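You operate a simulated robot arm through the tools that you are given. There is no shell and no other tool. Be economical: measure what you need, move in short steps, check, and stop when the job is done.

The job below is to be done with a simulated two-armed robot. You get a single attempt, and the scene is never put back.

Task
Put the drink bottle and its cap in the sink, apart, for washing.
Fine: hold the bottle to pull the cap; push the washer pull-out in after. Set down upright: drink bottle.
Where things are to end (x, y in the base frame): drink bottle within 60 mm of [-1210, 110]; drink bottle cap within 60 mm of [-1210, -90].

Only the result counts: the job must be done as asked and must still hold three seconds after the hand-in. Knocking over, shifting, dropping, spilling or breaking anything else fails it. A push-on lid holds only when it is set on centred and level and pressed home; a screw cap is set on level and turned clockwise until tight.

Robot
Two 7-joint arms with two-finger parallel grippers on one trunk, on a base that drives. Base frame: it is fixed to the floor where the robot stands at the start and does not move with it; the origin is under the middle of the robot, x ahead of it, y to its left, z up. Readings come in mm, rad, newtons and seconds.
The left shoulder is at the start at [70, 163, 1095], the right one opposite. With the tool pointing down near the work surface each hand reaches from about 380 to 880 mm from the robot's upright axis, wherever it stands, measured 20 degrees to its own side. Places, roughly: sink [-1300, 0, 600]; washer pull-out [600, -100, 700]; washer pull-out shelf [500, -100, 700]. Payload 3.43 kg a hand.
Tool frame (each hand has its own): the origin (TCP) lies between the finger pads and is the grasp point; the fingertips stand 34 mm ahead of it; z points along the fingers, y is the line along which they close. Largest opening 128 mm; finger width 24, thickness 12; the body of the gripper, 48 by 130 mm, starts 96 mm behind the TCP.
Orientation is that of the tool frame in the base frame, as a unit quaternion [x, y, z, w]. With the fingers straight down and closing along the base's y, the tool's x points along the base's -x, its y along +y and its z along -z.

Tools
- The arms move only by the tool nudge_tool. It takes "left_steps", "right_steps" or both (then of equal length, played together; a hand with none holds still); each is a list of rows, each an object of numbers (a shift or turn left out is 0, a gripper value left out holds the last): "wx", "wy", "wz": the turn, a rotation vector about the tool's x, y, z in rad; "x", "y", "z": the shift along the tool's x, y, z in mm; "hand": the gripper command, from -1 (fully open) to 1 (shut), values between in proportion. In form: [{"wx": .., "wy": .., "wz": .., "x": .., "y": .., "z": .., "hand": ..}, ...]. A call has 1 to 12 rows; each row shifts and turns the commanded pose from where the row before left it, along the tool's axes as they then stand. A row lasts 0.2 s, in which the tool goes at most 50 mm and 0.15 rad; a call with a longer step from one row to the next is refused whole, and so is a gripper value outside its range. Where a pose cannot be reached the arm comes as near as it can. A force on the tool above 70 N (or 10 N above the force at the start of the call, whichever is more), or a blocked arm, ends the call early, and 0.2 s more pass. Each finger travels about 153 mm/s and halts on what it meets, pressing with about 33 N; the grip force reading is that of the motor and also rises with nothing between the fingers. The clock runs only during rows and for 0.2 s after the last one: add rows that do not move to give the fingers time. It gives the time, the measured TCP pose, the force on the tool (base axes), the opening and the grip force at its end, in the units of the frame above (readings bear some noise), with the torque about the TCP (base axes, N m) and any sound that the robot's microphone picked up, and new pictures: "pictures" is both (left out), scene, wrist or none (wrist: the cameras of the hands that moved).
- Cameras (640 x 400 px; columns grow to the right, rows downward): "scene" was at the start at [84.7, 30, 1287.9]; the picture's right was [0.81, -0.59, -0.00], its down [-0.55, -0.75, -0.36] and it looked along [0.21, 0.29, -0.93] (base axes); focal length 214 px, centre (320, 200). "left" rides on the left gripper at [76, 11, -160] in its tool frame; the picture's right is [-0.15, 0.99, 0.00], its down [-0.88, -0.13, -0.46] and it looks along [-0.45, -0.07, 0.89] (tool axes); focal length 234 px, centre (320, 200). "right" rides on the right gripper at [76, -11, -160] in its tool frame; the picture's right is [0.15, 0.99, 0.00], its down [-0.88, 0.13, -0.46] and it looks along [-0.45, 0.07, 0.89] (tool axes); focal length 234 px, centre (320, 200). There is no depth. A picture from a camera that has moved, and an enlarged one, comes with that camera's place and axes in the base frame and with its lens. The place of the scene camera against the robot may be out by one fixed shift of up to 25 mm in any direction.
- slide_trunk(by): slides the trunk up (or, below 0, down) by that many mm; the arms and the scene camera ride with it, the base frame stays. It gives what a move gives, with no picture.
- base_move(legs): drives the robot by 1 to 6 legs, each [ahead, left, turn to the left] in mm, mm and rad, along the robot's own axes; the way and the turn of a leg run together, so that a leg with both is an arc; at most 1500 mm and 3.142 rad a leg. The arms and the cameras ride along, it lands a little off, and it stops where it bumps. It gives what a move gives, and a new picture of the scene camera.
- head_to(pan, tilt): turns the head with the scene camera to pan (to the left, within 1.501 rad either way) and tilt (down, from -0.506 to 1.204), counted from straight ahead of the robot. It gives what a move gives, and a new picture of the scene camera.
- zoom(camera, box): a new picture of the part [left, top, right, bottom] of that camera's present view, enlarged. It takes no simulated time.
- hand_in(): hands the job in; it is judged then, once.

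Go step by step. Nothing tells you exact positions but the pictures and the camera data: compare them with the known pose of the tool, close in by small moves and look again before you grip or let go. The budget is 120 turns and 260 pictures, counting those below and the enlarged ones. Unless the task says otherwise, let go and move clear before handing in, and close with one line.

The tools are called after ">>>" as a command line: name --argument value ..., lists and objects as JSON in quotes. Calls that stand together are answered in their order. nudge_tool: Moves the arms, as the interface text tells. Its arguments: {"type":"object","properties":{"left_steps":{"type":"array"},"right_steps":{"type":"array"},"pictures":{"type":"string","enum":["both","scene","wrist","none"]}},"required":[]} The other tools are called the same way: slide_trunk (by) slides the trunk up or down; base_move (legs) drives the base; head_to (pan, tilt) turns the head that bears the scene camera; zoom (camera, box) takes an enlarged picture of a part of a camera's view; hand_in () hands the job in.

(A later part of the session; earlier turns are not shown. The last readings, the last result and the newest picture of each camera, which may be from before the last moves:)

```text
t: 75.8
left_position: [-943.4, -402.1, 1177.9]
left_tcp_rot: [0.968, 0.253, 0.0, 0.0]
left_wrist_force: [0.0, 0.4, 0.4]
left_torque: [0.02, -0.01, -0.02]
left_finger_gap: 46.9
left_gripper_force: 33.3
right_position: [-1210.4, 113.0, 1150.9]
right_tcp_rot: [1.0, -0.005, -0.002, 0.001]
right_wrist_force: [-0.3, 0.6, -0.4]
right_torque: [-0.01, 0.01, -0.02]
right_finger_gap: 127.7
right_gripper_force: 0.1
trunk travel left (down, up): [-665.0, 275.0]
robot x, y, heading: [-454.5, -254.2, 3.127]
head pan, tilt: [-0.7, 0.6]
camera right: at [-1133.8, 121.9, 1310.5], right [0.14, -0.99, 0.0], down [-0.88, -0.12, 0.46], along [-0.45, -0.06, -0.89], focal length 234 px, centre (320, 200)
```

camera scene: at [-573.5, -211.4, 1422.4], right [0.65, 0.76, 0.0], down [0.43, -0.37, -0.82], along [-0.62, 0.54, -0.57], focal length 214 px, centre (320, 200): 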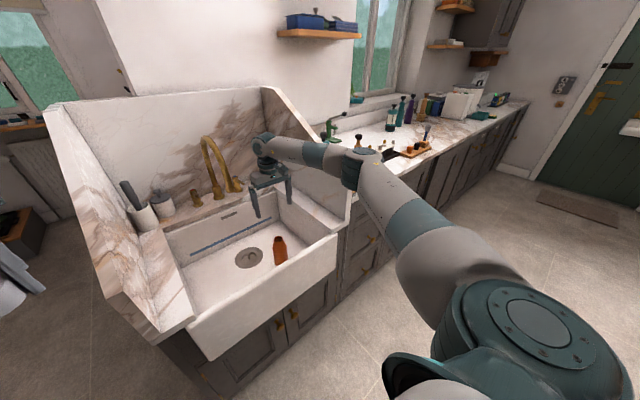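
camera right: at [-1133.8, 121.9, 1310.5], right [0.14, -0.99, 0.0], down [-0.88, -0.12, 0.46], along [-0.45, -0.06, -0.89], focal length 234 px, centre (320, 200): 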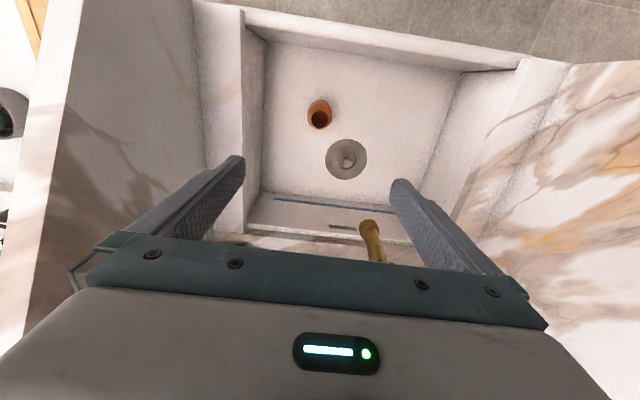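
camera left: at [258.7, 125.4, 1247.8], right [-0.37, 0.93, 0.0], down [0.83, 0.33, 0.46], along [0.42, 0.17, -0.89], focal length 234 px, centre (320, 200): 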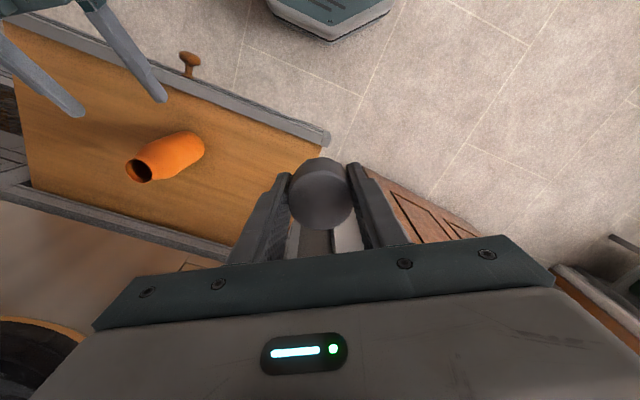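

The bottle stands upright at the target. I'll retract the right hand before shifting the base to its right for the left arm's turn.

>>> nudge_tool --right_steps '[{"z": -40}, {"z": -40}, {"x": 45}, {"x": 45}, {"x": 45}, {"x": 45}, {"x": 45}, {"x": 45}, {"x": 45}, {}]' --pictures "none"

>>> head_to --pan 0 --tilt 0.7

```text
t: 78.0
left_position: [-943.5, -403.0, 1176.5]
left_tcp_rot: [0.967, 0.253, 0.0, 0.0]
left_wrist_force: [-0.2, 0.6, -0.2]
left_torque: [0.03, -0.06, 0.01]
left_finger_gap: 46.9
left_gripper_force: 33.3
right_position: [-893.8, 108.6, 1229.9]
right_tcp_rot: [1.0, -0.005, 0.0, 0.0]
right_wrist_force: [0.7, 0.8, 0.2]
right_torque: [-0.01, -0.02, 0.02]
right_finger_gap: 128.1
right_gripper_force: 0.0
trunk travel left (down, up): [-665.0, 275.0]
robot x, y, heading: [-452.7, -254.5, 3.134]
head pan, tilt: [-0.7, 0.6]
```

```text
t: 79.1
left_position: [-942.6, -403.5, 1177.5]
left_tcp_rot: [0.967, 0.254, -0.001, 0.0]
left_wrist_force: [0.1, -0.7, 0.6]
left_torque: [0.0, 0.07, -0.05]
left_finger_gap: 46.5
left_gripper_force: 33.3
right_position: [-895.1, 108.1, 1230.0]
right_tcp_rot: [1.0, -0.005, -0.001, 0.0]
right_wrist_force: [0.0, 0.1, 0.2]
right_torque: [-0.01, -0.02, -0.03]
right_finger_gap: 127.7
right_gripper_force: 0.0
trunk travel left (down, up): [-665.0, 275.0]
robot x, y, heading: [-457.0, -258.1, 3.134]
head pan, tilt: [0.0, 0.7]
camera scene: at [-590.9, -268.4, 1413.9], right [0.01, 1.0, 0.0], down [0.64, -0.01, -0.76], along [-0.76, 0.01, -0.64], focal length 214 px, centre (320, 200)
```

scene: 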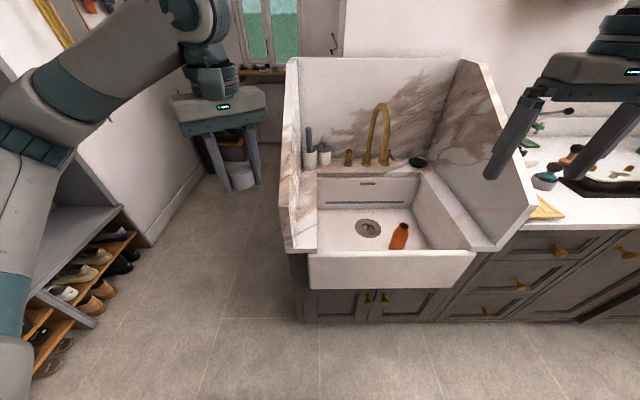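

>>> base_move --legs '[[0, -515, 0.007]]'

```text
t: 82.1
left_position: [-936.7, 102.2, 1177.2]
left_tcp_rot: [0.967, 0.257, 0.0, 0.0]
left_wrist_force: [-0.1, -0.2, 0.2]
left_torque: [-0.02, 0.0, 0.02]
left_finger_gap: 46.8
left_gripper_force: 33.3
right_position: [-891.1, 614.1, 1228.5]
right_tcp_rot: [1.0, -0.002, -0.001, -0.001]
right_wrist_force: [0.5, -0.3, 0.7]
right_torque: [0.03, 0.01, -0.02]
right_finger_gap: 127.8
right_gripper_force: 0.0
trunk travel left (down, up): [-665.0, 275.0]
robot x, y, heading: [-456.8, 254.2, 3.136]
head pan, tilt: [0.0, 0.7]
camera scene: at [-586.4, 238.3, 1413.9], right [0.01, 1.0, 0.0], down [0.64, 0.0, -0.76], along [-0.76, 0.0, -0.64], focal length 214 px, centre (320, 200)
```

scene: 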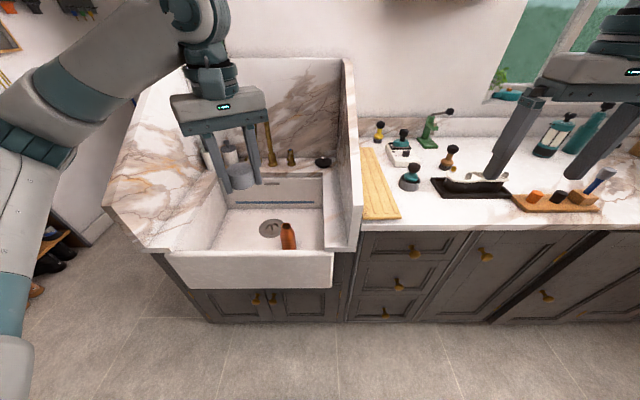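

>>> base_move --legs '[[60, 0, 0]]'

>>> nudge_tool --left_steps '[{"x": -40, "y": 8.7}, {"x": -40, "y": 8.7}, {"x": -40, "y": 8.7}, {"x": -40, "y": 8.7}, {"x": -40, "y": 8.7}, {"x": -40, "y": 8.7}, {"x": -40, "y": 8.7}, {"wz": 0.131}, {"wz": 0.131}, {"wz": 0.131}, {"wz": 0.131}, {}]'

```text
t: 83.0
left_position: [-995.2, 103.3, 1179.2]
left_tcp_rot: [0.967, 0.256, 0.0, -0.001]
left_wrist_force: [0.5, 0.5, -0.4]
left_torque: [0.01, -0.01, 0.02]
left_finger_gap: 46.7
left_gripper_force: 32.8
right_position: [-948.4, 614.7, 1231.1]
right_tcp_rot: [1.0, -0.003, -0.002, 0.0]
right_wrist_force: [0.0, 0.1, -0.1]
right_torque: [-0.01, 0.0, 0.0]
right_finger_gap: 127.8
right_gripper_force: 0.0
trunk travel left (down, up): [-665.0, 275.0]
robot x, y, heading: [-511.4, 252.4, 3.134]
head pan, tilt: [0.0, 0.7]
camera scene: at [-643.9, 238.8, 1414.2], right [0.01, 1.0, 0.0], down [0.64, 0.0, -0.77], along [-0.77, 0.0, -0.64], focal length 214 px, centre (320, 200)
```

scene: 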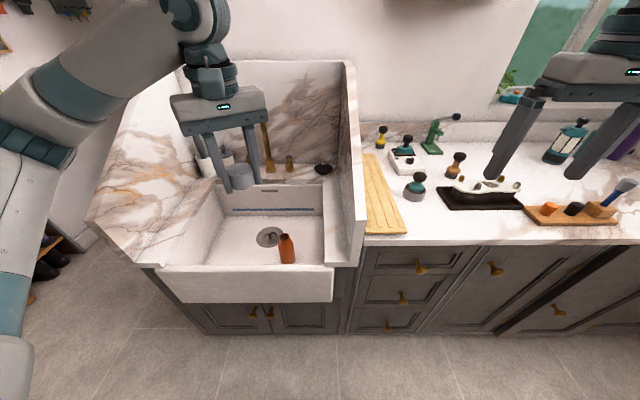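

```text
t: 85.6
left_position: [-1209.8, -87.8, 1177.3]
left_tcp_rot: [1.0, -0.003, 0.0, 0.0]
left_wrist_force: [-0.2, -0.2, -1.3]
left_torque: [0.01, -0.01, 0.03]
left_finger_gap: 46.9
left_gripper_force: 33.0
right_position: [-951.7, 615.2, 1229.2]
right_tcp_rot: [1.0, -0.002, -0.001, 0.0]
right_wrist_force: [0.7, 0.5, -0.2]
right_torque: [0.0, 0.01, 0.01]
right_finger_gap: 128.2
right_gripper_force: 0.1
trunk travel left (down, up): [-665.0, 275.0]
robot x, y, heading: [-510.3, 251.3, 3.136]
head pan, tilt: [0.0, 0.7]
camera scene: at [-645.8, 238.8, 1413.9], right [0.01, 1.0, 0.0], down [0.64, 0.0, -0.76], along [-0.76, 0.0, -0.64], focal length 214 px, centre (320, 200)
camera left: at [-1132.4, -100.6, 1337.8], right [-0.15, -0.99, 0.0], down [-0.88, 0.14, 0.46], along [-0.45, 0.07, -0.89], focal length 234 px, centre (320, 200)
```

scene: 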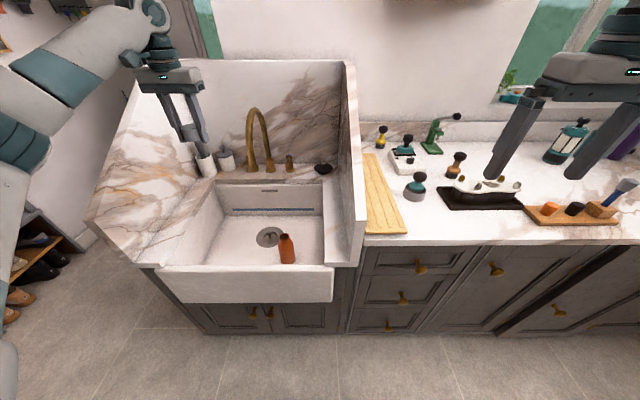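
left: 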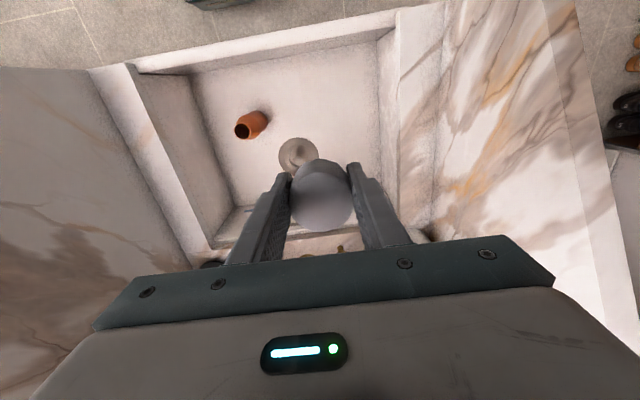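

The left elbow is near [-914, -181], inside the left wall line. I'll descend while watching from a side pan.

>>> nudge_tool --left_steps '[{"z": 45}, {"z": 45}, {"z": 45}, {}]' --pictures "none"

>>> head_to --pan 0.7 --tilt 0.6

```text
t: 86.6
left_position: [-1205.4, -86.5, 1044.3]
left_tcp_rot: [1.0, -0.002, -0.002, 0.0]
left_wrist_force: [0.2, -0.2, 0.0]
left_torque: [-0.01, 0.01, 0.03]
left_finger_gap: 46.6
left_gripper_force: 32.8
right_position: [-950.3, 615.8, 1229.7]
right_tcp_rot: [1.0, -0.003, -0.001, 0.0]
right_wrist_force: [0.5, 0.1, 1.0]
right_torque: [-0.02, 0.0, 0.03]
right_finger_gap: 128.0
right_gripper_force: 0.1
trunk travel left (down, up): [-665.0, 275.0]
robot x, y, heading: [-509.8, 254.1, 3.138]
head pan, tilt: [0.0, 0.7]
```

```text
t: 87.7
left_position: [-1206.2, -85.8, 1045.0]
left_tcp_rot: [1.0, -0.003, 0.0, 0.0]
left_wrist_force: [0.0, 0.4, 0.0]
left_torque: [0.03, 0.0, 0.04]
left_finger_gap: 46.6
left_gripper_force: 32.8
right_position: [-950.0, 614.2, 1230.6]
right_tcp_rot: [1.0, -0.002, -0.001, 0.0]
right_wrist_force: [-0.7, -0.2, -0.2]
right_torque: [-0.02, 0.03, -0.01]
right_finger_gap: 128.1
right_gripper_force: 0.0
trunk travel left (down, up): [-665.0, 275.0]
robot x, y, heading: [-508.0, 253.8, 3.137]
head pan, tilt: [0.7, 0.6]
camera scene: at [-628.7, 182.0, 1422.5], right [-0.64, 0.77, 0.0], down [0.43, 0.36, -0.82], along [-0.63, -0.53, -0.57], focal length 214 px, centre (320, 200)
```

scene: 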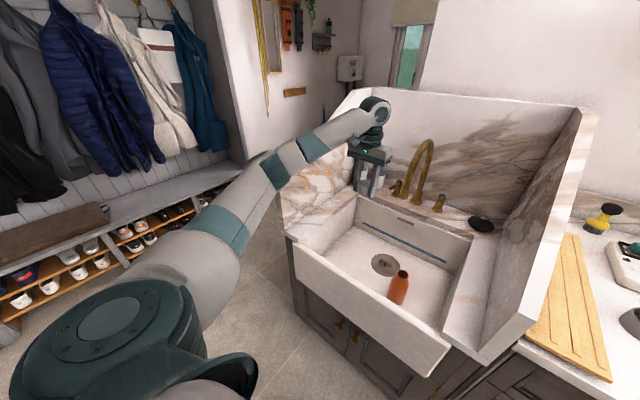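

>>> nudge_tool --left_steps '[{"z": 45, "x": -4, "y": 4}, {"z": 45}, {"z": 45}, {"z": 45}, {"z": 45}, {"z": 40}, {}]'

```text
t: 89.3
left_position: [-1211.1, -90.3, 780.7]
left_tcp_rot: [1.0, -0.004, 0.0, 0.0]
left_wrist_force: [0.8, 0.5, 0.3]
left_torque: [0.0, 0.0, -0.01]
left_finger_gap: 46.6
left_gripper_force: 33.0
right_position: [-950.1, 615.3, 1229.3]
right_tcp_rot: [1.0, -0.003, -0.001, 0.0]
right_wrist_force: [0.2, -0.8, -0.9]
right_torque: [-0.03, 0.0, -0.02]
right_finger_gap: 128.0
right_gripper_force: 0.0
trunk travel left (down, up): [-665.0, 275.0]
robot x, y, heading: [-514.0, 255.2, 3.138]
head pan, tilt: [0.7, 0.6]
camera scene: at [-628.3, 182.0, 1422.6], right [-0.64, 0.77, 0.0], down [0.43, 0.36, -0.83], along [-0.63, -0.53, -0.56], focal length 214 px, centre (320, 200)
camera left: at [-1134.1, -103.3, 940.6], right [-0.15, -0.99, 0.0], down [-0.88, 0.14, 0.46], along [-0.45, 0.07, -0.89], focal length 234 px, centre (320, 200)
```

scene: 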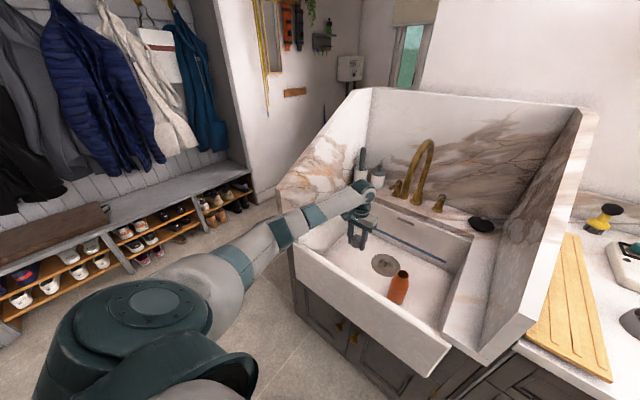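
left: 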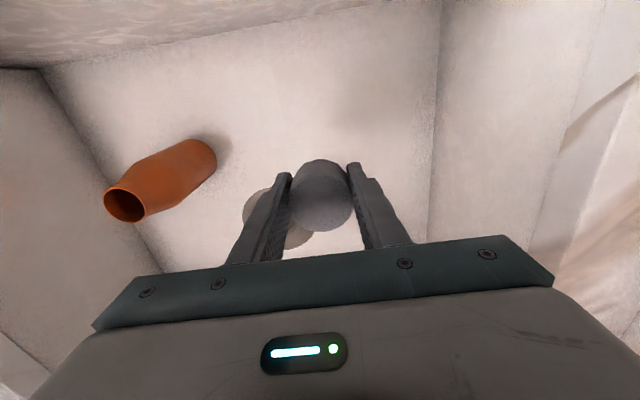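

>>> nudge_tool --left_steps '[{"z": 40}, {"z": 40}, {"z": 30}, {"z": 20}, {}]'

```text
t: 90.5
left_position: [-1212.2, -90.9, 647.8]
left_tcp_rot: [1.0, -0.003, -0.001, 0.0]
left_wrist_force: [-0.3, 0.7, 0.1]
left_torque: [0.0, 0.02, -0.01]
left_finger_gap: 46.8
left_gripper_force: 32.8
right_position: [-949.7, 614.5, 1230.0]
right_tcp_rot: [1.0, -0.003, 0.0, 0.0]
right_wrist_force: [-0.6, -0.2, -0.2]
right_torque: [0.02, 0.02, 0.04]
right_finger_gap: 128.0
right_gripper_force: 0.0
trunk travel left (down, up): [-665.0, 275.0]
robot x, y, heading: [-516.1, 257.8, 3.137]
head pan, tilt: [0.7, 0.6]
camera scene: at [-628.5, 181.8, 1422.5], right [-0.64, 0.77, 0.0], down [0.43, 0.36, -0.83], along [-0.63, -0.53, -0.56], focal length 214 px, centre (320, 200)
camera left: at [-1135.8, -102.9, 807.3], right [-0.15, -0.99, 0.0], down [-0.88, 0.14, 0.46], along [-0.45, 0.07, -0.89], focal length 234 px, centre (320, 200)
```

scene: 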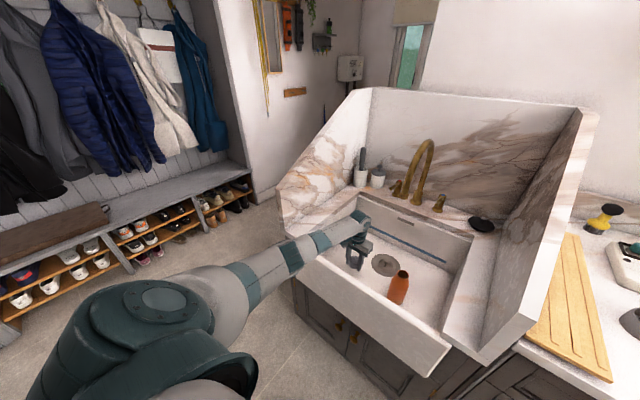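
left: 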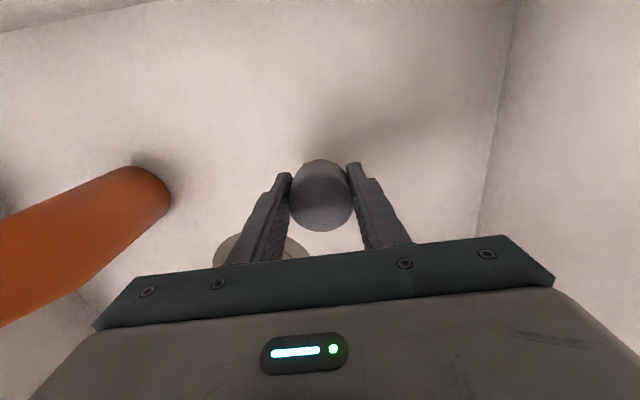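

>>> zoom --camera "scene" --box '[250, 180, 410, 280]'

>>> nudge_tool --left_steps '[{"z": 10}, {"z": 8}, {}]' --pictures "none"

>>> nudge_tool --left_steps '[{"z": 4}, {}]' --pictures "none"

>>> nudge_tool --left_steps '[{"z": 4}, {}]' --pictures "wrist"

```text
4.00 times, centred on (330, 230) of scene
camera zoom: at [-628.5, 181.8, 1422.5], right [-0.64, 0.77, 0.0], down [0.43, 0.36, -0.83], along [-0.63, -0.53, -0.56], focal length 858 px, centre (280, 80)
```

zoom: 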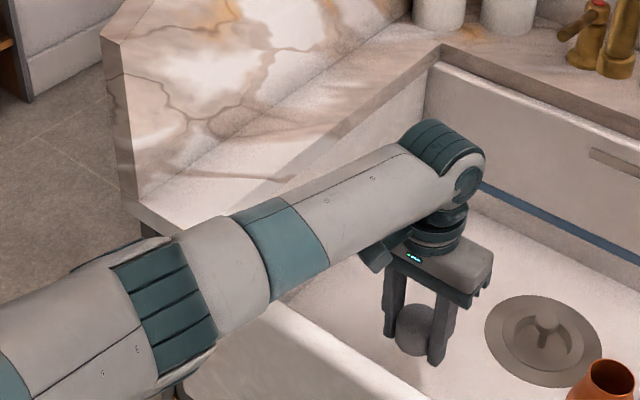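

```text
t: 91.3
left_position: [-1214.1, -93.9, 629.0]
left_tcp_rot: [1.0, -0.002, -0.001, 0.0]
left_wrist_force: [-0.1, -0.2, 0.3]
left_torque: [-0.02, 0.02, -0.01]
left_finger_gap: 47.0
left_gripper_force: 32.8
right_position: [-950.4, 613.0, 1230.9]
right_tcp_rot: [1.0, -0.003, -0.001, 0.0]
right_wrist_force: [-0.8, -0.2, -0.6]
right_torque: [0.02, -0.02, -0.01]
right_finger_gap: 128.1
right_gripper_force: 0.0
trunk travel left (down, up): [-665.0, 275.0]
robot x, y, heading: [-511.2, 253.8, 3.135]
head pan, tilt: [0.7, 0.6]
```

```text
t: 91.9
left_position: [-1214.1, -92.2, 625.4]
left_tcp_rot: [1.0, -0.003, 0.0, 0.0]
left_wrist_force: [0.0, 0.3, -0.2]
left_torque: [0.01, -0.03, 0.01]
left_finger_gap: 46.5
left_gripper_force: 32.9
right_position: [-950.4, 614.0, 1230.2]
right_tcp_rot: [1.0, -0.003, -0.001, 0.0]
right_wrist_force: [-0.4, -0.1, 0.3]
right_torque: [0.01, 0.0, -0.04]
right_finger_gap: 128.0
right_gripper_force: 0.1
trunk travel left (down, up): [-665.0, 275.0]
robot x, y, heading: [-510.8, 251.2, 3.132]
head pan, tilt: [0.7, 0.6]
```

```text
t: 92.5
left_position: [-1213.1, -93.0, 622.3]
left_tcp_rot: [1.0, -0.004, -0.001, 0.0]
left_wrist_force: [0.2, 0.3, 0.1]
left_torque: [0.03, 0.0, 0.04]
left_finger_gap: 46.5
left_gripper_force: 32.8
right_position: [-952.1, 614.9, 1229.5]
right_tcp_rot: [1.0, -0.003, -0.002, 0.0]
right_wrist_force: [-0.1, 1.6, -0.8]
right_torque: [-0.01, -0.02, 0.02]
right_finger_gap: 128.0
right_gripper_force: 0.1
trunk travel left (down, up): [-665.0, 275.0]
robot x, y, heading: [-509.7, 253.1, 3.134]
head pan, tilt: [0.7, 0.6]
camera left: at [-1137.8, -104.0, 781.7], right [-0.15, -0.99, 0.0], down [-0.88, 0.14, 0.46], along [-0.45, 0.07, -0.89], focal length 234 px, centre (320, 200)
```

left: 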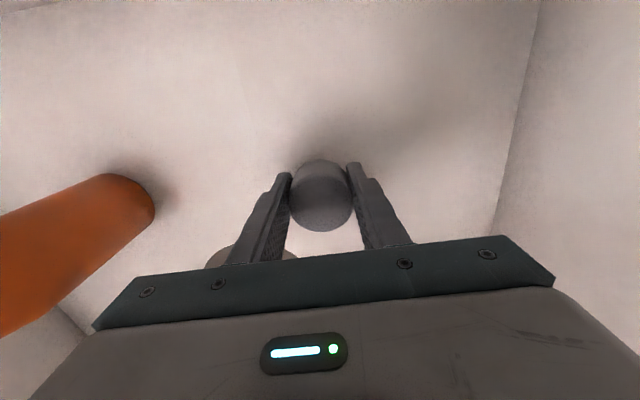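

>>> nudge_tool --left_steps '[{"z": 4}, {}]' --pictures "none"

>>> nudge_tool --left_steps '[{"z": 3}, {}]' --pictures "none"

>>> nudge_tool --left_steps '[{"z": 3}, {}]' --pictures "wrist"

>>> zoom --camera "scene" --box '[250, 180, 410, 280]'

```text
t: 93.1
left_position: [-1214.4, -91.2, 617.3]
left_tcp_rot: [1.0, -0.002, 0.0, 0.0]
left_wrist_force: [0.0, -0.4, 0.5]
left_torque: [0.0, 0.0, -0.01]
left_finger_gap: 46.7
left_gripper_force: 32.8
right_position: [-950.9, 613.2, 1229.8]
right_tcp_rot: [1.0, -0.002, -0.001, 0.0]
right_wrist_force: [0.3, -0.2, -1.3]
right_torque: [0.04, 0.02, -0.01]
right_finger_gap: 128.1
right_gripper_force: 0.1
trunk travel left (down, up): [-665.0, 275.0]
robot x, y, heading: [-511.5, 251.0, 3.138]
head pan, tilt: [0.7, 0.6]
```

```text
t: 93.7
left_position: [-1215.3, -92.2, 616.6]
left_tcp_rot: [1.0, -0.002, -0.001, 0.0]
left_wrist_force: [0.0, 0.3, -0.3]
left_torque: [0.0, 0.01, 0.02]
left_finger_gap: 46.9
left_gripper_force: 33.4
right_position: [-950.9, 614.3, 1231.3]
right_tcp_rot: [1.0, -0.002, -0.001, 0.0]
right_wrist_force: [0.4, -0.1, -0.5]
right_torque: [-0.03, 0.0, -0.01]
right_finger_gap: 127.8
right_gripper_force: 0.0
trunk travel left (down, up): [-665.0, 275.0]
robot x, y, heading: [-510.7, 251.7, 3.136]
head pan, tilt: [0.7, 0.6]
```

```text
t: 94.3
left_position: [-1215.0, -92.2, 611.9]
left_tcp_rot: [1.0, -0.003, -0.001, 0.0]
left_wrist_force: [0.0, -0.9, -0.4]
left_torque: [0.04, -0.03, 0.01]
left_finger_gap: 46.5
left_gripper_force: 33.0
right_position: [-949.5, 615.2, 1228.4]
right_tcp_rot: [1.0, -0.002, -0.001, -0.001]
right_wrist_force: [0.5, -0.9, -0.3]
right_torque: [-0.01, -0.02, -0.01]
right_finger_gap: 128.1
right_gripper_force: 0.1
trunk travel left (down, up): [-665.0, 275.0]
robot x, y, heading: [-511.8, 255.1, 3.132]
head pan, tilt: [0.7, 0.6]
camera left: at [-1137.8, -104.0, 772.9], right [-0.15, -0.99, 0.0], down [-0.88, 0.14, 0.46], along [-0.45, 0.07, -0.89], focal length 234 px, centre (320, 200)
```

left: 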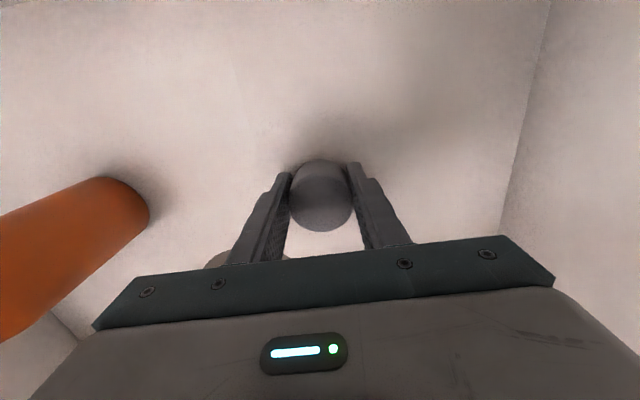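

```text
4.00 times, centred on (330, 230) of scene
camera zoom: at [-628.7, 181.9, 1422.5], right [-0.64, 0.77, 0.0], down [0.43, 0.36, -0.82], along [-0.63, -0.53, -0.57], focal length 858 px, centre (280, 80)
```

zoom: 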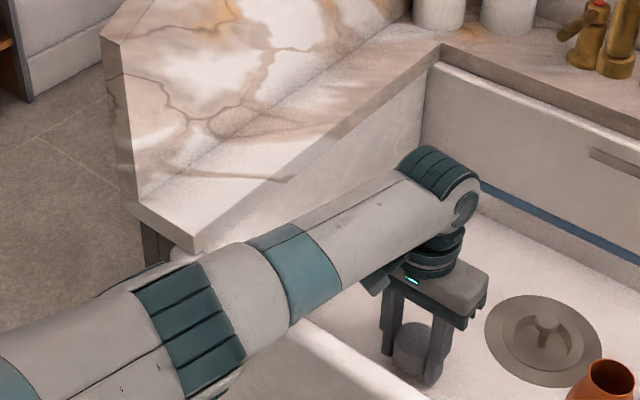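

>>> nudge_tool --left_steps '[{"z": 3}, {}]' --pictures "none"

>>> nudge_tool --left_steps '[{"z": 2}, {}]' --pictures "none"

>>> nudge_tool --left_steps '[{"z": 2}, {}]' --pictures "wrist"

```text
t: 94.9
left_position: [-1214.5, -91.4, 608.3]
left_tcp_rot: [1.0, -0.002, 0.001, 0.001]
left_wrist_force: [0.9, 0.5, -0.5]
left_torque: [0.01, 0.01, 0.04]
left_finger_gap: 46.5
left_gripper_force: 33.2
right_position: [-951.1, 614.4, 1228.9]
right_tcp_rot: [1.0, -0.002, -0.001, 0.0]
right_wrist_force: [0.2, -0.2, 0.1]
right_torque: [0.0, 0.0, -0.01]
right_finger_gap: 127.8
right_gripper_force: 0.0
trunk travel left (down, up): [-665.0, 275.0]
robot x, y, heading: [-514.1, 255.2, 3.135]
head pan, tilt: [0.7, 0.6]
```

```text
t: 95.5
left_position: [-1214.0, -90.8, 607.7]
left_tcp_rot: [1.0, -0.003, 0.0, 0.0]
left_wrist_force: [0.2, 0.8, -0.1]
left_torque: [0.02, -0.01, 0.0]
left_finger_gap: 46.7
left_gripper_force: 32.5
right_position: [-951.0, 614.4, 1230.6]
right_tcp_rot: [1.0, -0.002, -0.001, 0.0]
right_wrist_force: [-0.2, -0.3, 0.0]
right_torque: [-0.01, -0.03, 0.0]
right_finger_gap: 128.2
right_gripper_force: 0.1
trunk travel left (down, up): [-665.0, 275.0]
robot x, y, heading: [-507.9, 256.7, 3.137]
head pan, tilt: [0.7, 0.6]
```

```text
t: 96.1
left_position: [-1215.4, -91.5, 606.5]
left_tcp_rot: [1.0, -0.003, 0.0, 0.0]
left_wrist_force: [0.0, 0.0, -0.6]
left_torque: [0.02, -0.03, -0.01]
left_finger_gap: 46.7
left_gripper_force: 32.8
right_position: [-949.8, 614.4, 1231.6]
right_tcp_rot: [1.0, -0.003, -0.002, 0.0]
right_wrist_force: [-0.2, -0.6, 0.4]
right_torque: [-0.03, 0.01, 0.03]
right_finger_gap: 127.7
right_gripper_force: 0.1
trunk travel left (down, up): [-665.0, 275.0]
robot x, y, heading: [-510.4, 250.0, 3.137]
head pan, tilt: [0.7, 0.6]
camera left: at [-1137.8, -104.1, 765.3], right [-0.15, -0.99, 0.0], down [-0.88, 0.14, 0.46], along [-0.45, 0.07, -0.89], focal length 234 px, centre (320, 200)
```

left: 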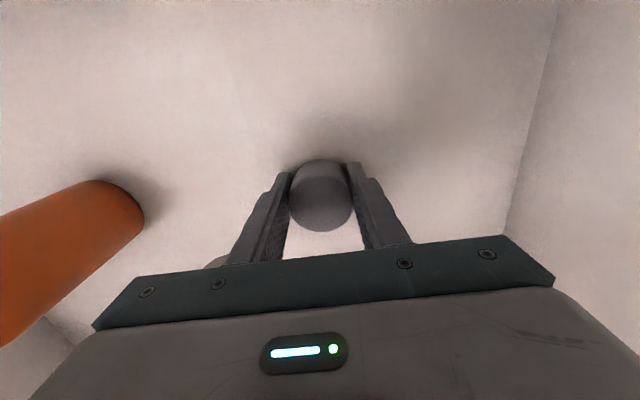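

>>> nudge_tool --left_steps '[{"z": 2}, {}]' --pictures "none"

>>> nudge_tool --left_steps '[{"z": 2}, {}]' --pictures "none"

>>> nudge_tool --left_steps '[{"z": 2}, {}]' --pictures "none"

>>> nudge_tool --left_steps '[{"z": 2}, {}]' --pictures "wrist"

```text
t: 96.7
left_position: [-1214.8, -91.3, 603.7]
left_tcp_rot: [1.0, -0.003, -0.001, 0.001]
left_wrist_force: [-0.7, -0.3, 5.7]
left_torque: [0.11, -0.11, -0.07]
left_finger_gap: 46.6
left_gripper_force: 33.1
right_position: [-950.4, 613.3, 1230.8]
right_tcp_rot: [1.0, -0.003, -0.001, 0.0]
right_wrist_force: [0.4, -0.6, -0.1]
right_torque: [0.03, 0.0, 0.0]
right_finger_gap: 128.0
right_gripper_force: 0.1
trunk travel left (down, up): [-665.0, 275.0]
robot x, y, heading: [-511.9, 248.9, 3.135]
head pan, tilt: [0.7, 0.6]
```

```text
t: 97.3
left_position: [-1213.6, -92.9, 602.9]
left_tcp_rot: [1.0, -0.002, -0.003, 0.0]
left_wrist_force: [-0.1, -1.1, 17.8]
left_torque: [0.29, -0.23, -0.14]
left_finger_gap: 46.7
left_gripper_force: 33.1
right_position: [-947.5, 615.9, 1229.9]
right_tcp_rot: [1.0, -0.002, -0.002, 0.001]
right_wrist_force: [0.3, -0.1, -0.1]
right_torque: [-0.01, -0.03, -0.03]
right_finger_gap: 127.8
right_gripper_force: 0.1
trunk travel left (down, up): [-665.0, 275.0]
robot x, y, heading: [-514.6, 252.3, 3.135]
head pan, tilt: [0.7, 0.6]
```

```text
t: 97.9
left_position: [-1214.9, -90.6, 604.3]
left_tcp_rot: [1.0, -0.002, -0.005, 0.001]
left_wrist_force: [-1.5, -4.4, 34.2]
left_torque: [0.54, -0.36, -0.28]
left_finger_gap: 46.7
left_gripper_force: 32.5
right_position: [-945.8, 616.2, 1230.9]
right_tcp_rot: [1.0, -0.003, -0.002, 0.001]
right_wrist_force: [0.0, 0.0, -0.1]
right_torque: [-0.01, 0.04, 0.03]
right_finger_gap: 128.0
right_gripper_force: 0.1
trunk travel left (down, up): [-665.0, 275.0]
robot x, y, heading: [-511.7, 254.9, 3.139]
head pan, tilt: [0.7, 0.6]
```

```text
t: 98.5
left_position: [-1213.9, -91.6, 605.3]
left_tcp_rot: [1.0, -0.002, -0.005, 0.001]
left_wrist_force: [-1.3, -8.3, 45.9]
left_torque: [0.92, -0.5, -0.13]
left_finger_gap: 46.1
left_gripper_force: 32.6
right_position: [-944.9, 616.0, 1232.1]
right_tcp_rot: [1.0, -0.003, -0.003, 0.0]
right_wrist_force: [-0.4, -0.4, 0.2]
right_torque: [0.0, -0.02, 0.02]
right_finger_gap: 128.1
right_gripper_force: 0.1
trunk travel left (down, up): [-665.0, 275.0]
robot x, y, heading: [-506.7, 252.9, 3.134]
head pan, tilt: [0.7, 0.6]
camera left: at [-1136.0, -103.8, 763.4], right [-0.15, -0.99, 0.0], down [-0.88, 0.14, 0.46], along [-0.46, 0.07, -0.89], focal length 234 px, centre (320, 200)
```

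left: 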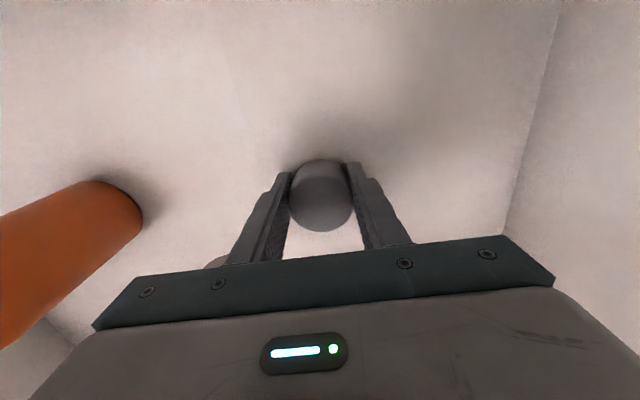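

Floor contact at TCP ≈604. I'll back off to relieve the force, then release the cap.

>>> nudge_tool --left_steps '[{"z": -4}, {"z": -2.5}, {}, {}]' --pictures "none"

```text
t: 99.5
left_position: [-1213.0, -91.0, 603.6]
left_tcp_rot: [1.0, -0.003, -0.001, 0.0]
left_wrist_force: [-4.2, -8.4, 14.8]
left_torque: [-0.18, 0.05, -0.14]
left_finger_gap: 46.7
left_gripper_force: 32.9
right_position: [-948.9, 614.0, 1230.2]
right_tcp_rot: [1.0, -0.002, -0.002, 0.0]
right_wrist_force: [0.3, 0.3, 0.3]
right_torque: [0.0, 0.01, 0.01]
right_finger_gap: 128.1
right_gripper_force: 0.1
trunk travel left (down, up): [-665.0, 275.0]
robot x, y, heading: [-511.1, 255.9, 3.136]
head pan, tilt: [0.7, 0.6]
```

>>> nudge_tool --left_steps '[{"z": -1.5}, {}, {}]' --pictures "none"

>>> nudge_tool --left_steps '[{"hand": -0.6}, {"hand": -0.4}, {"hand": -0.5}, {}, {}]' --pictures "wrist"

```text
t: 100.3
left_position: [-1213.1, -90.1, 604.2]
left_tcp_rot: [1.0, -0.003, 0.0, 0.0]
left_wrist_force: [0.2, 0.0, 0.5]
left_torque: [-0.02, 0.03, -0.02]
left_finger_gap: 46.9
left_gripper_force: 33.0
right_position: [-950.9, 615.1, 1230.8]
right_tcp_rot: [1.0, -0.003, -0.001, 0.0]
right_wrist_force: [-0.1, -0.8, 0.2]
right_torque: [0.0, -0.04, -0.02]
right_finger_gap: 128.3
right_gripper_force: 0.0
trunk travel left (down, up): [-665.0, 275.0]
robot x, y, heading: [-511.4, 251.8, 3.132]
head pan, tilt: [0.7, 0.6]
```

```text
t: 101.5
left_position: [-1215.0, -92.4, 604.9]
left_tcp_rot: [1.0, -0.002, -0.001, 0.0]
left_wrist_force: [1.3, 0.0, -0.3]
left_torque: [-0.01, 0.0, -0.02]
left_finger_gap: 96.0
left_gripper_force: 0.1
right_position: [-951.9, 615.0, 1230.1]
right_tcp_rot: [1.0, -0.002, 0.0, -0.001]
right_wrist_force: [-0.1, 0.2, 0.1]
right_torque: [0.01, -0.01, 0.01]
right_finger_gap: 128.1
right_gripper_force: 0.0
trunk travel left (down, up): [-665.0, 275.0]
robot x, y, heading: [-510.3, 249.2, 3.132]
head pan, tilt: [0.7, 0.6]
camera left: at [-1137.8, -104.4, 765.3], right [-0.15, -0.99, 0.0], down [-0.88, 0.14, 0.46], along [-0.45, 0.07, -0.89], focal length 234 px, centre (320, 200)
```

left: 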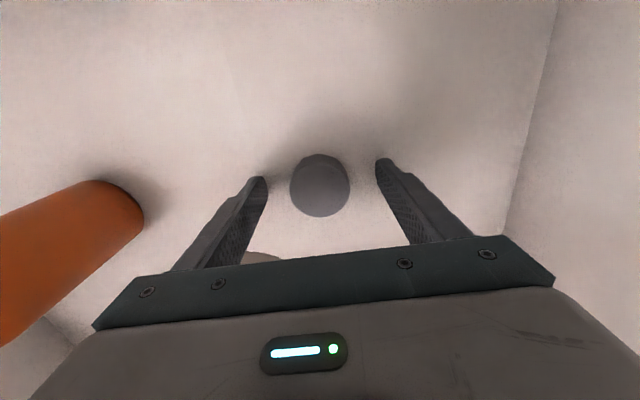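

The cap is released. I'll raise the left hand straight up and check both items.

>>> nudge_tool --left_steps '[{"z": -20}, {"z": -40}, {"z": -45}, {"z": -45}, {"z": -45}, {"z": -45}, {"z": -45}, {"z": -45}, {"z": -45}, {"z": -45}, {"z": -45}, {"z": -45}]' --pictures "wrist"

>>> nudge_tool --left_steps '[{"z": -45}, {"z": -45}, {"x": 45}, {"x": 45}, {"x": 45}, {"x": 45}, {"x": 45}, {"x": 45}, {}]' --pictures "scene"

```text
t: 104.1
left_position: [-1209.3, -91.6, 1115.2]
left_tcp_rot: [1.0, -0.003, -0.001, 0.0]
left_wrist_force: [-0.4, -0.7, 0.7]
left_torque: [-0.03, 0.01, -0.03]
left_finger_gap: 96.0
left_gripper_force: 0.0
right_position: [-949.0, 614.4, 1230.1]
right_tcp_rot: [1.0, -0.002, -0.002, 0.001]
right_wrist_force: [0.2, 0.9, -0.2]
right_torque: [-0.01, 0.03, 0.01]
right_finger_gap: 127.9
right_gripper_force: 0.0
trunk travel left (down, up): [-665.0, 275.0]
robot x, y, heading: [-509.5, 251.0, 3.136]
head pan, tilt: [0.7, 0.6]
camera left: at [-1132.0, -103.4, 1276.0], right [-0.15, -0.99, 0.0], down [-0.88, 0.14, 0.46], along [-0.45, 0.07, -0.89], focal length 234 px, centre (320, 200)
```

left: 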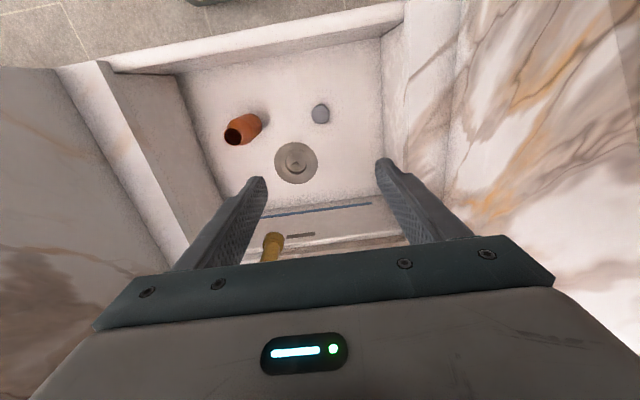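

```text
t: 106.1
left_position: [-944.6, -93.8, 1206.0]
left_tcp_rot: [1.0, -0.003, 0.0, 0.0]
left_wrist_force: [-0.8, 0.2, 0.3]
left_torque: [0.03, -0.03, 0.01]
left_finger_gap: 95.9
left_gripper_force: 0.0
right_position: [-950.9, 614.0, 1229.5]
right_tcp_rot: [1.0, -0.003, -0.001, 0.0]
right_wrist_force: [-0.7, -0.1, -0.8]
right_torque: [0.01, 0.0, -0.01]
right_finger_gap: 128.0
right_gripper_force: 0.0
trunk travel left (down, up): [-665.0, 275.0]
robot x, y, heading: [-507.6, 252.0, 3.135]
head pan, tilt: [0.7, 0.6]
camera scene: at [-629.7, 182.1, 1422.4], right [-0.64, 0.77, 0.0], down [0.44, 0.36, -0.82], along [-0.63, -0.53, -0.57], focal length 214 px, centre (320, 200)
```

scene: 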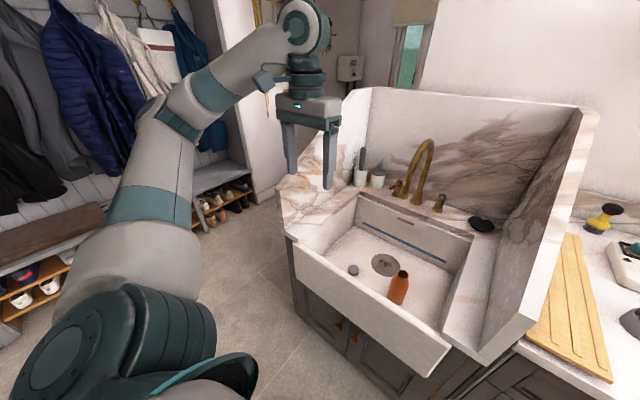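

The bottle is upright and the cap is at about [-1210, -92]. Next I'll go back to push the washer pull-out in: back off, turn round and sidestep.

>>> base_move --legs '[[-220, 0, 0], [0, 0, 3.14], [0, -250, 0]]'

>>> head_to --pan 0 --tilt 0.7

```text
t: 116.5
left_position: [136.8, 350.4, 1206.9]
left_tcp_rot: [0.006, 1.0, -0.001, -0.001]
left_wrist_force: [-0.4, 0.3, 0.2]
left_torque: [-0.02, -0.05, -0.01]
left_finger_gap: 95.9
left_gripper_force: 0.0
right_position: [139.7, -360.1, 1231.2]
right_tcp_rot: [0.006, 1.0, 0.0, 0.001]
right_wrist_force: [0.0, 0.2, -0.6]
right_torque: [0.03, -0.03, 0.02]
right_finger_gap: 128.2
right_gripper_force: 0.1
trunk travel left (down, up): [-665.0, 275.0]
robot x, y, heading: [-293.9, -2.2, -0.013]
head pan, tilt: [0.7, 0.6]
camera scene: at [-177.2, 43.9, 1422.5], right [0.63, -0.77, 0.0], down [-0.44, -0.36, -0.82], along [0.64, 0.52, -0.57], focal length 214 px, centre (320, 200)
```

scene: 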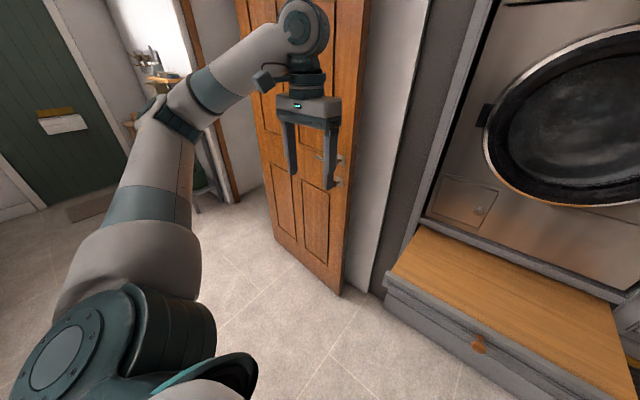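

```text
t: 117.6
left_position: [137.0, 348.0, 1207.3]
left_tcp_rot: [0.006, 1.0, -0.001, 0.0]
left_wrist_force: [-0.3, 0.7, 0.1]
left_torque: [-0.01, -0.04, -0.01]
left_finger_gap: 95.8
left_gripper_force: 0.0
right_position: [138.2, -361.3, 1230.6]
right_tcp_rot: [0.006, 1.0, -0.001, 0.0]
right_wrist_force: [-0.9, -0.5, -0.1]
right_torque: [0.02, -0.04, -0.02]
right_finger_gap: 127.8
right_gripper_force: 0.0
trunk travel left (down, up): [-665.0, 275.0]
robot x, y, heading: [-296.7, 0.3, -0.017]
head pan, tilt: [0.0, 0.7]
camera scene: at [-160.6, -13.7, 1413.9], right [-0.01, -1.0, 0.0], down [-0.64, 0.01, -0.76], along [0.76, -0.01, -0.64], focal length 214 px, centre (320, 200)
```

scene: 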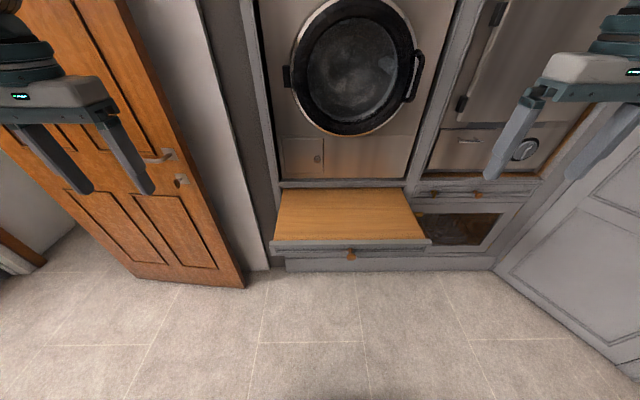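

>>> zoom --camera "scene" --box '[250, 160, 450, 285]'

```text
3.20 times, centred on (350, 222) of scene
camera zoom: at [-160.6, -13.7, 1413.9], right [-0.01, -1.0, 0.0], down [-0.64, 0.01, -0.76], along [0.76, -0.01, -0.64], focal length 686 px, centre (224, 128)
```

zoom: 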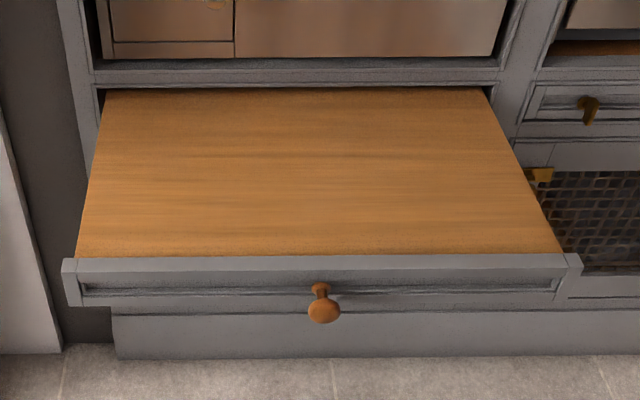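

The pull-out's front face is at x≈370, z 673–745, with the knob at y≈-135. I'll drive a little closer, lower the trunk and tilt the right hand forward so the open fingertips straddle the knob.

>>> base_move --legs '[[115, 0, 0.015]]'

>>> slide_trunk --by -60

>>> nudge_tool --right_steps '[{"x": -20, "z": 20}, {"wy": -0.15}, {"wy": -0.15}, {"wy": -0.15}, {"wy": -0.15}, {"wy": -0.15}, {"wy": -0.15}, {"wy": -0.147}, {}]'

```text
t: 118.8
left_position: [247.1, 353.8, 1207.0]
left_tcp_rot: [-0.001, 1.0, 0.0, 0.001]
left_wrist_force: [0.2, 0.6, 0.9]
left_torque: [0.03, -0.01, -0.02]
left_finger_gap: 96.1
left_gripper_force: 0.1
right_position: [260.5, -355.7, 1229.9]
right_tcp_rot: [-0.002, 1.0, 0.0, 0.002]
right_wrist_force: [-0.9, 0.1, -0.9]
right_torque: [0.0, -0.01, -0.02]
right_finger_gap: 127.9
right_gripper_force: 0.1
trunk travel left (down, up): [-665.0, 275.0]
robot x, y, heading: [-180.2, 5.2, 0.002]
head pan, tilt: [0.0, 0.7]
camera scene: at [-44.4, -12.6, 1414.0], right [0.0, -1.0, 0.0], down [-0.64, 0.0, -0.77], along [0.77, 0.0, -0.64], focal length 214 px, centre (320, 200)
```

scene: 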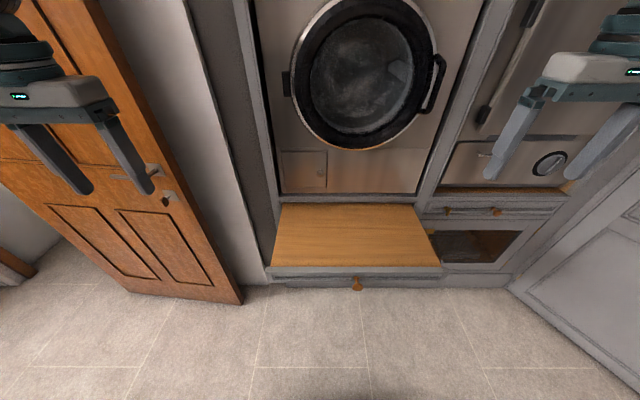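

```text
t: 119.8
left_position: [248.3, 354.2, 1146.9]
left_tcp_rot: [-0.002, 1.0, 0.0, 0.002]
left_wrist_force: [0.6, -0.6, 0.0]
left_torque: [0.0, 0.03, 0.02]
left_finger_gap: 96.0
left_gripper_force: 0.0
right_position: [261.0, -355.0, 1169.9]
right_tcp_rot: [-0.001, 1.0, 0.0, 0.002]
right_wrist_force: [0.0, 0.2, 0.0]
right_torque: [-0.01, 0.01, 0.01]
right_finger_gap: 128.2
right_gripper_force: 0.1
trunk travel left (down, up): [-605.0, 335.0]
robot x, y, heading: [-181.8, 5.9, 0.005]
head pan, tilt: [0.0, 0.7]
```

```text
t: 121.8
left_position: [248.4, 354.5, 1146.8]
left_tcp_rot: [-0.001, 1.0, -0.001, 0.001]
left_wrist_force: [0.7, -0.5, 0.1]
left_torque: [-0.02, 0.02, -0.03]
left_finger_gap: 96.0
left_gripper_force: 0.1
right_position: [316.7, -375.2, 1178.1]
right_tcp_rot: [-0.001, 0.866, 0.001, 0.5]
right_wrist_force: [-0.1, 0.4, -0.1]
right_torque: [0.01, 0.0, 0.0]
right_finger_gap: 128.2
right_gripper_force: 0.0
right hand out of reach, approached as far as the arm can: row 7, 8
trunk travel left (down, up): [-605.0, 335.0]
robot x, y, heading: [-179.3, 2.0, -0.002]
head pan, tilt: [0.0, 0.7]
camera scene: at [-43.4, -12.1, 1353.9], right [0.0, -1.0, 0.0], down [-0.64, 0.0, -0.76], along [0.76, 0.0, -0.64], focal length 214 px, centre (320, 200)
camera right: at [139.8, -388.7, 1192.3], right [-0.08, 0.99, -0.13], down [0.04, 0.13, 0.99], along [1.0, 0.07, -0.05], focal length 234 px, centre (320, 200)
```

scene: 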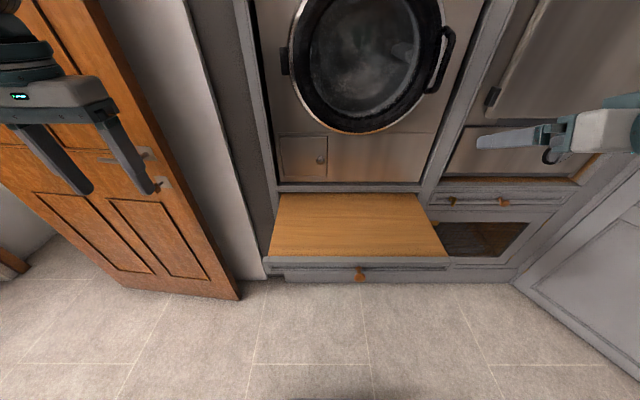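
right: 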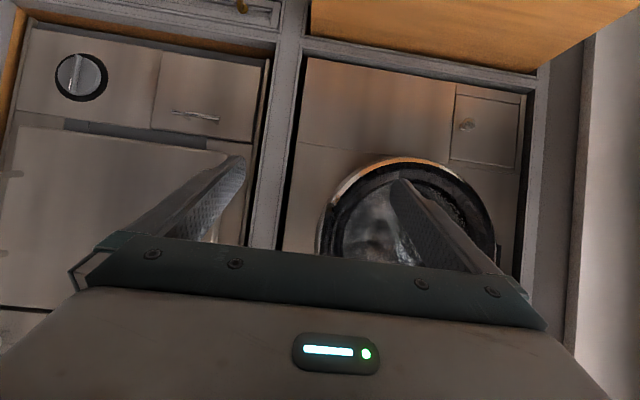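

>>> base_move --legs '[[-80, 0, 0]]'

>>> nudge_tool --right_steps '[{"x": 31, "y": 20, "z": 21.6}, {"x": 31, "y": 20, "z": 21.6}, {"x": 31, "y": 20, "z": 21.6}, {"x": 31, "y": 20, "z": 21.6}, {"x": 31, "y": 20, "z": 21.6}, {"x": 31, "y": 20, "z": 21.6}, {"x": 31, "y": 20, "z": 21.6}, {"x": 31, "y": 20, "z": 21.6}, {"x": 31, "y": 20, "z": 21.6}, {"x": 31, "y": 20, "z": 21.6}, {}]'

```text
t: 122.9
left_position: [165.2, 355.1, 1147.2]
left_tcp_rot: [-0.003, 1.0, 0.0, 0.0]
left_wrist_force: [-0.5, 0.5, 0.9]
left_torque: [0.01, -0.07, -0.02]
left_finger_gap: 96.2
left_gripper_force: 0.1
right_position: [233.5, -375.0, 1179.6]
right_tcp_rot: [-0.002, 0.866, 0.002, 0.5]
right_wrist_force: [-0.4, 0.2, 0.2]
right_torque: [0.04, 0.02, -0.02]
right_finger_gap: 127.8
right_gripper_force: 0.1
trunk travel left (down, up): [-605.0, 335.0]
robot x, y, heading: [-262.7, -0.6, 0.005]
head pan, tilt: [0.0, 0.7]
camera scene: at [-125.2, -12.6, 1354.0], right [0.0, -1.0, 0.0], down [-0.64, 0.0, -0.77], along [0.77, 0.0, -0.64], focal length 214 px, centre (320, 200)
```

scene: 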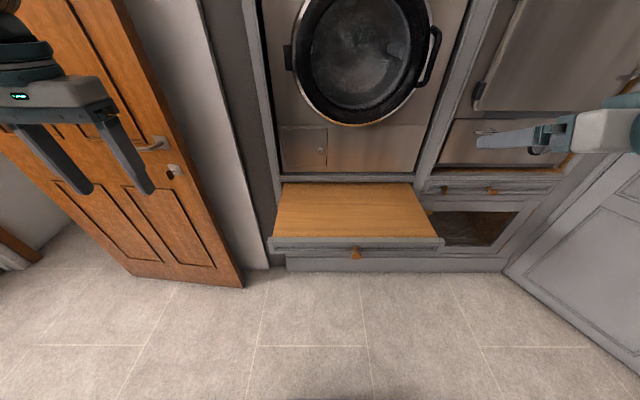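

```text
t: 125.3
left_position: [168.2, 354.2, 1147.3]
left_tcp_rot: [-0.001, 1.0, -0.001, 0.001]
left_wrist_force: [0.2, -0.1, -0.8]
left_torque: [-0.05, 0.01, -0.03]
left_finger_gap: 96.1
left_gripper_force: 0.0
right_position: [327.0, -252.5, 925.2]
right_tcp_rot: [-0.002, 0.867, 0.003, 0.499]
right_wrist_force: [0.2, 0.7, -1.6]
right_torque: [0.02, -0.01, 0.0]
right_finger_gap: 128.2
right_gripper_force: 0.1
right hand out of reach, approached as far as the arm can: row 1, 2, 3, 4, 5, 8, 9, 10
trunk travel left (down, up): [-605.0, 335.0]
robot x, y, heading: [-262.6, 1.4, 0.006]
head pan, tilt: [0.0, 0.7]
camera scene: at [-124.4, -12.7, 1353.9], right [0.0, -1.0, 0.0], down [-0.64, 0.0, -0.76], along [0.76, 0.0, -0.64], focal length 214 px, centre (320, 200)
camera right: at [150.7, -266.7, 940.1], right [-0.08, 0.99, -0.12], down [0.05, 0.13, 0.99], along [1.0, 0.07, -0.06], focal length 234 px, centre (320, 200)
```

scene: 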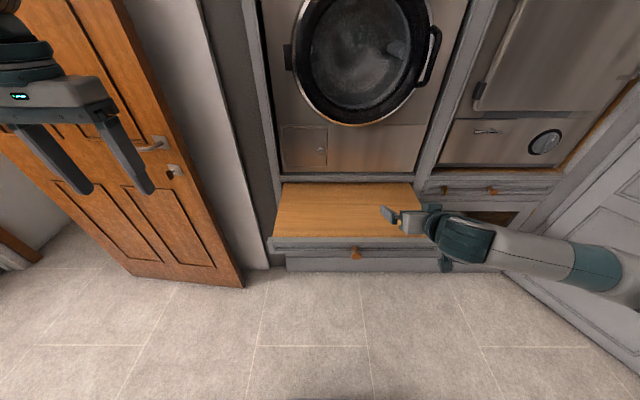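
right: 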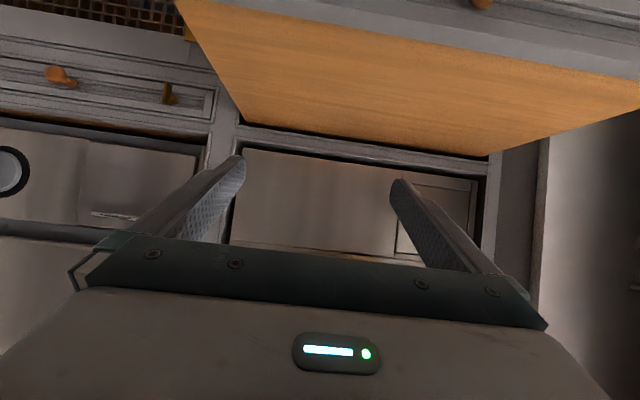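

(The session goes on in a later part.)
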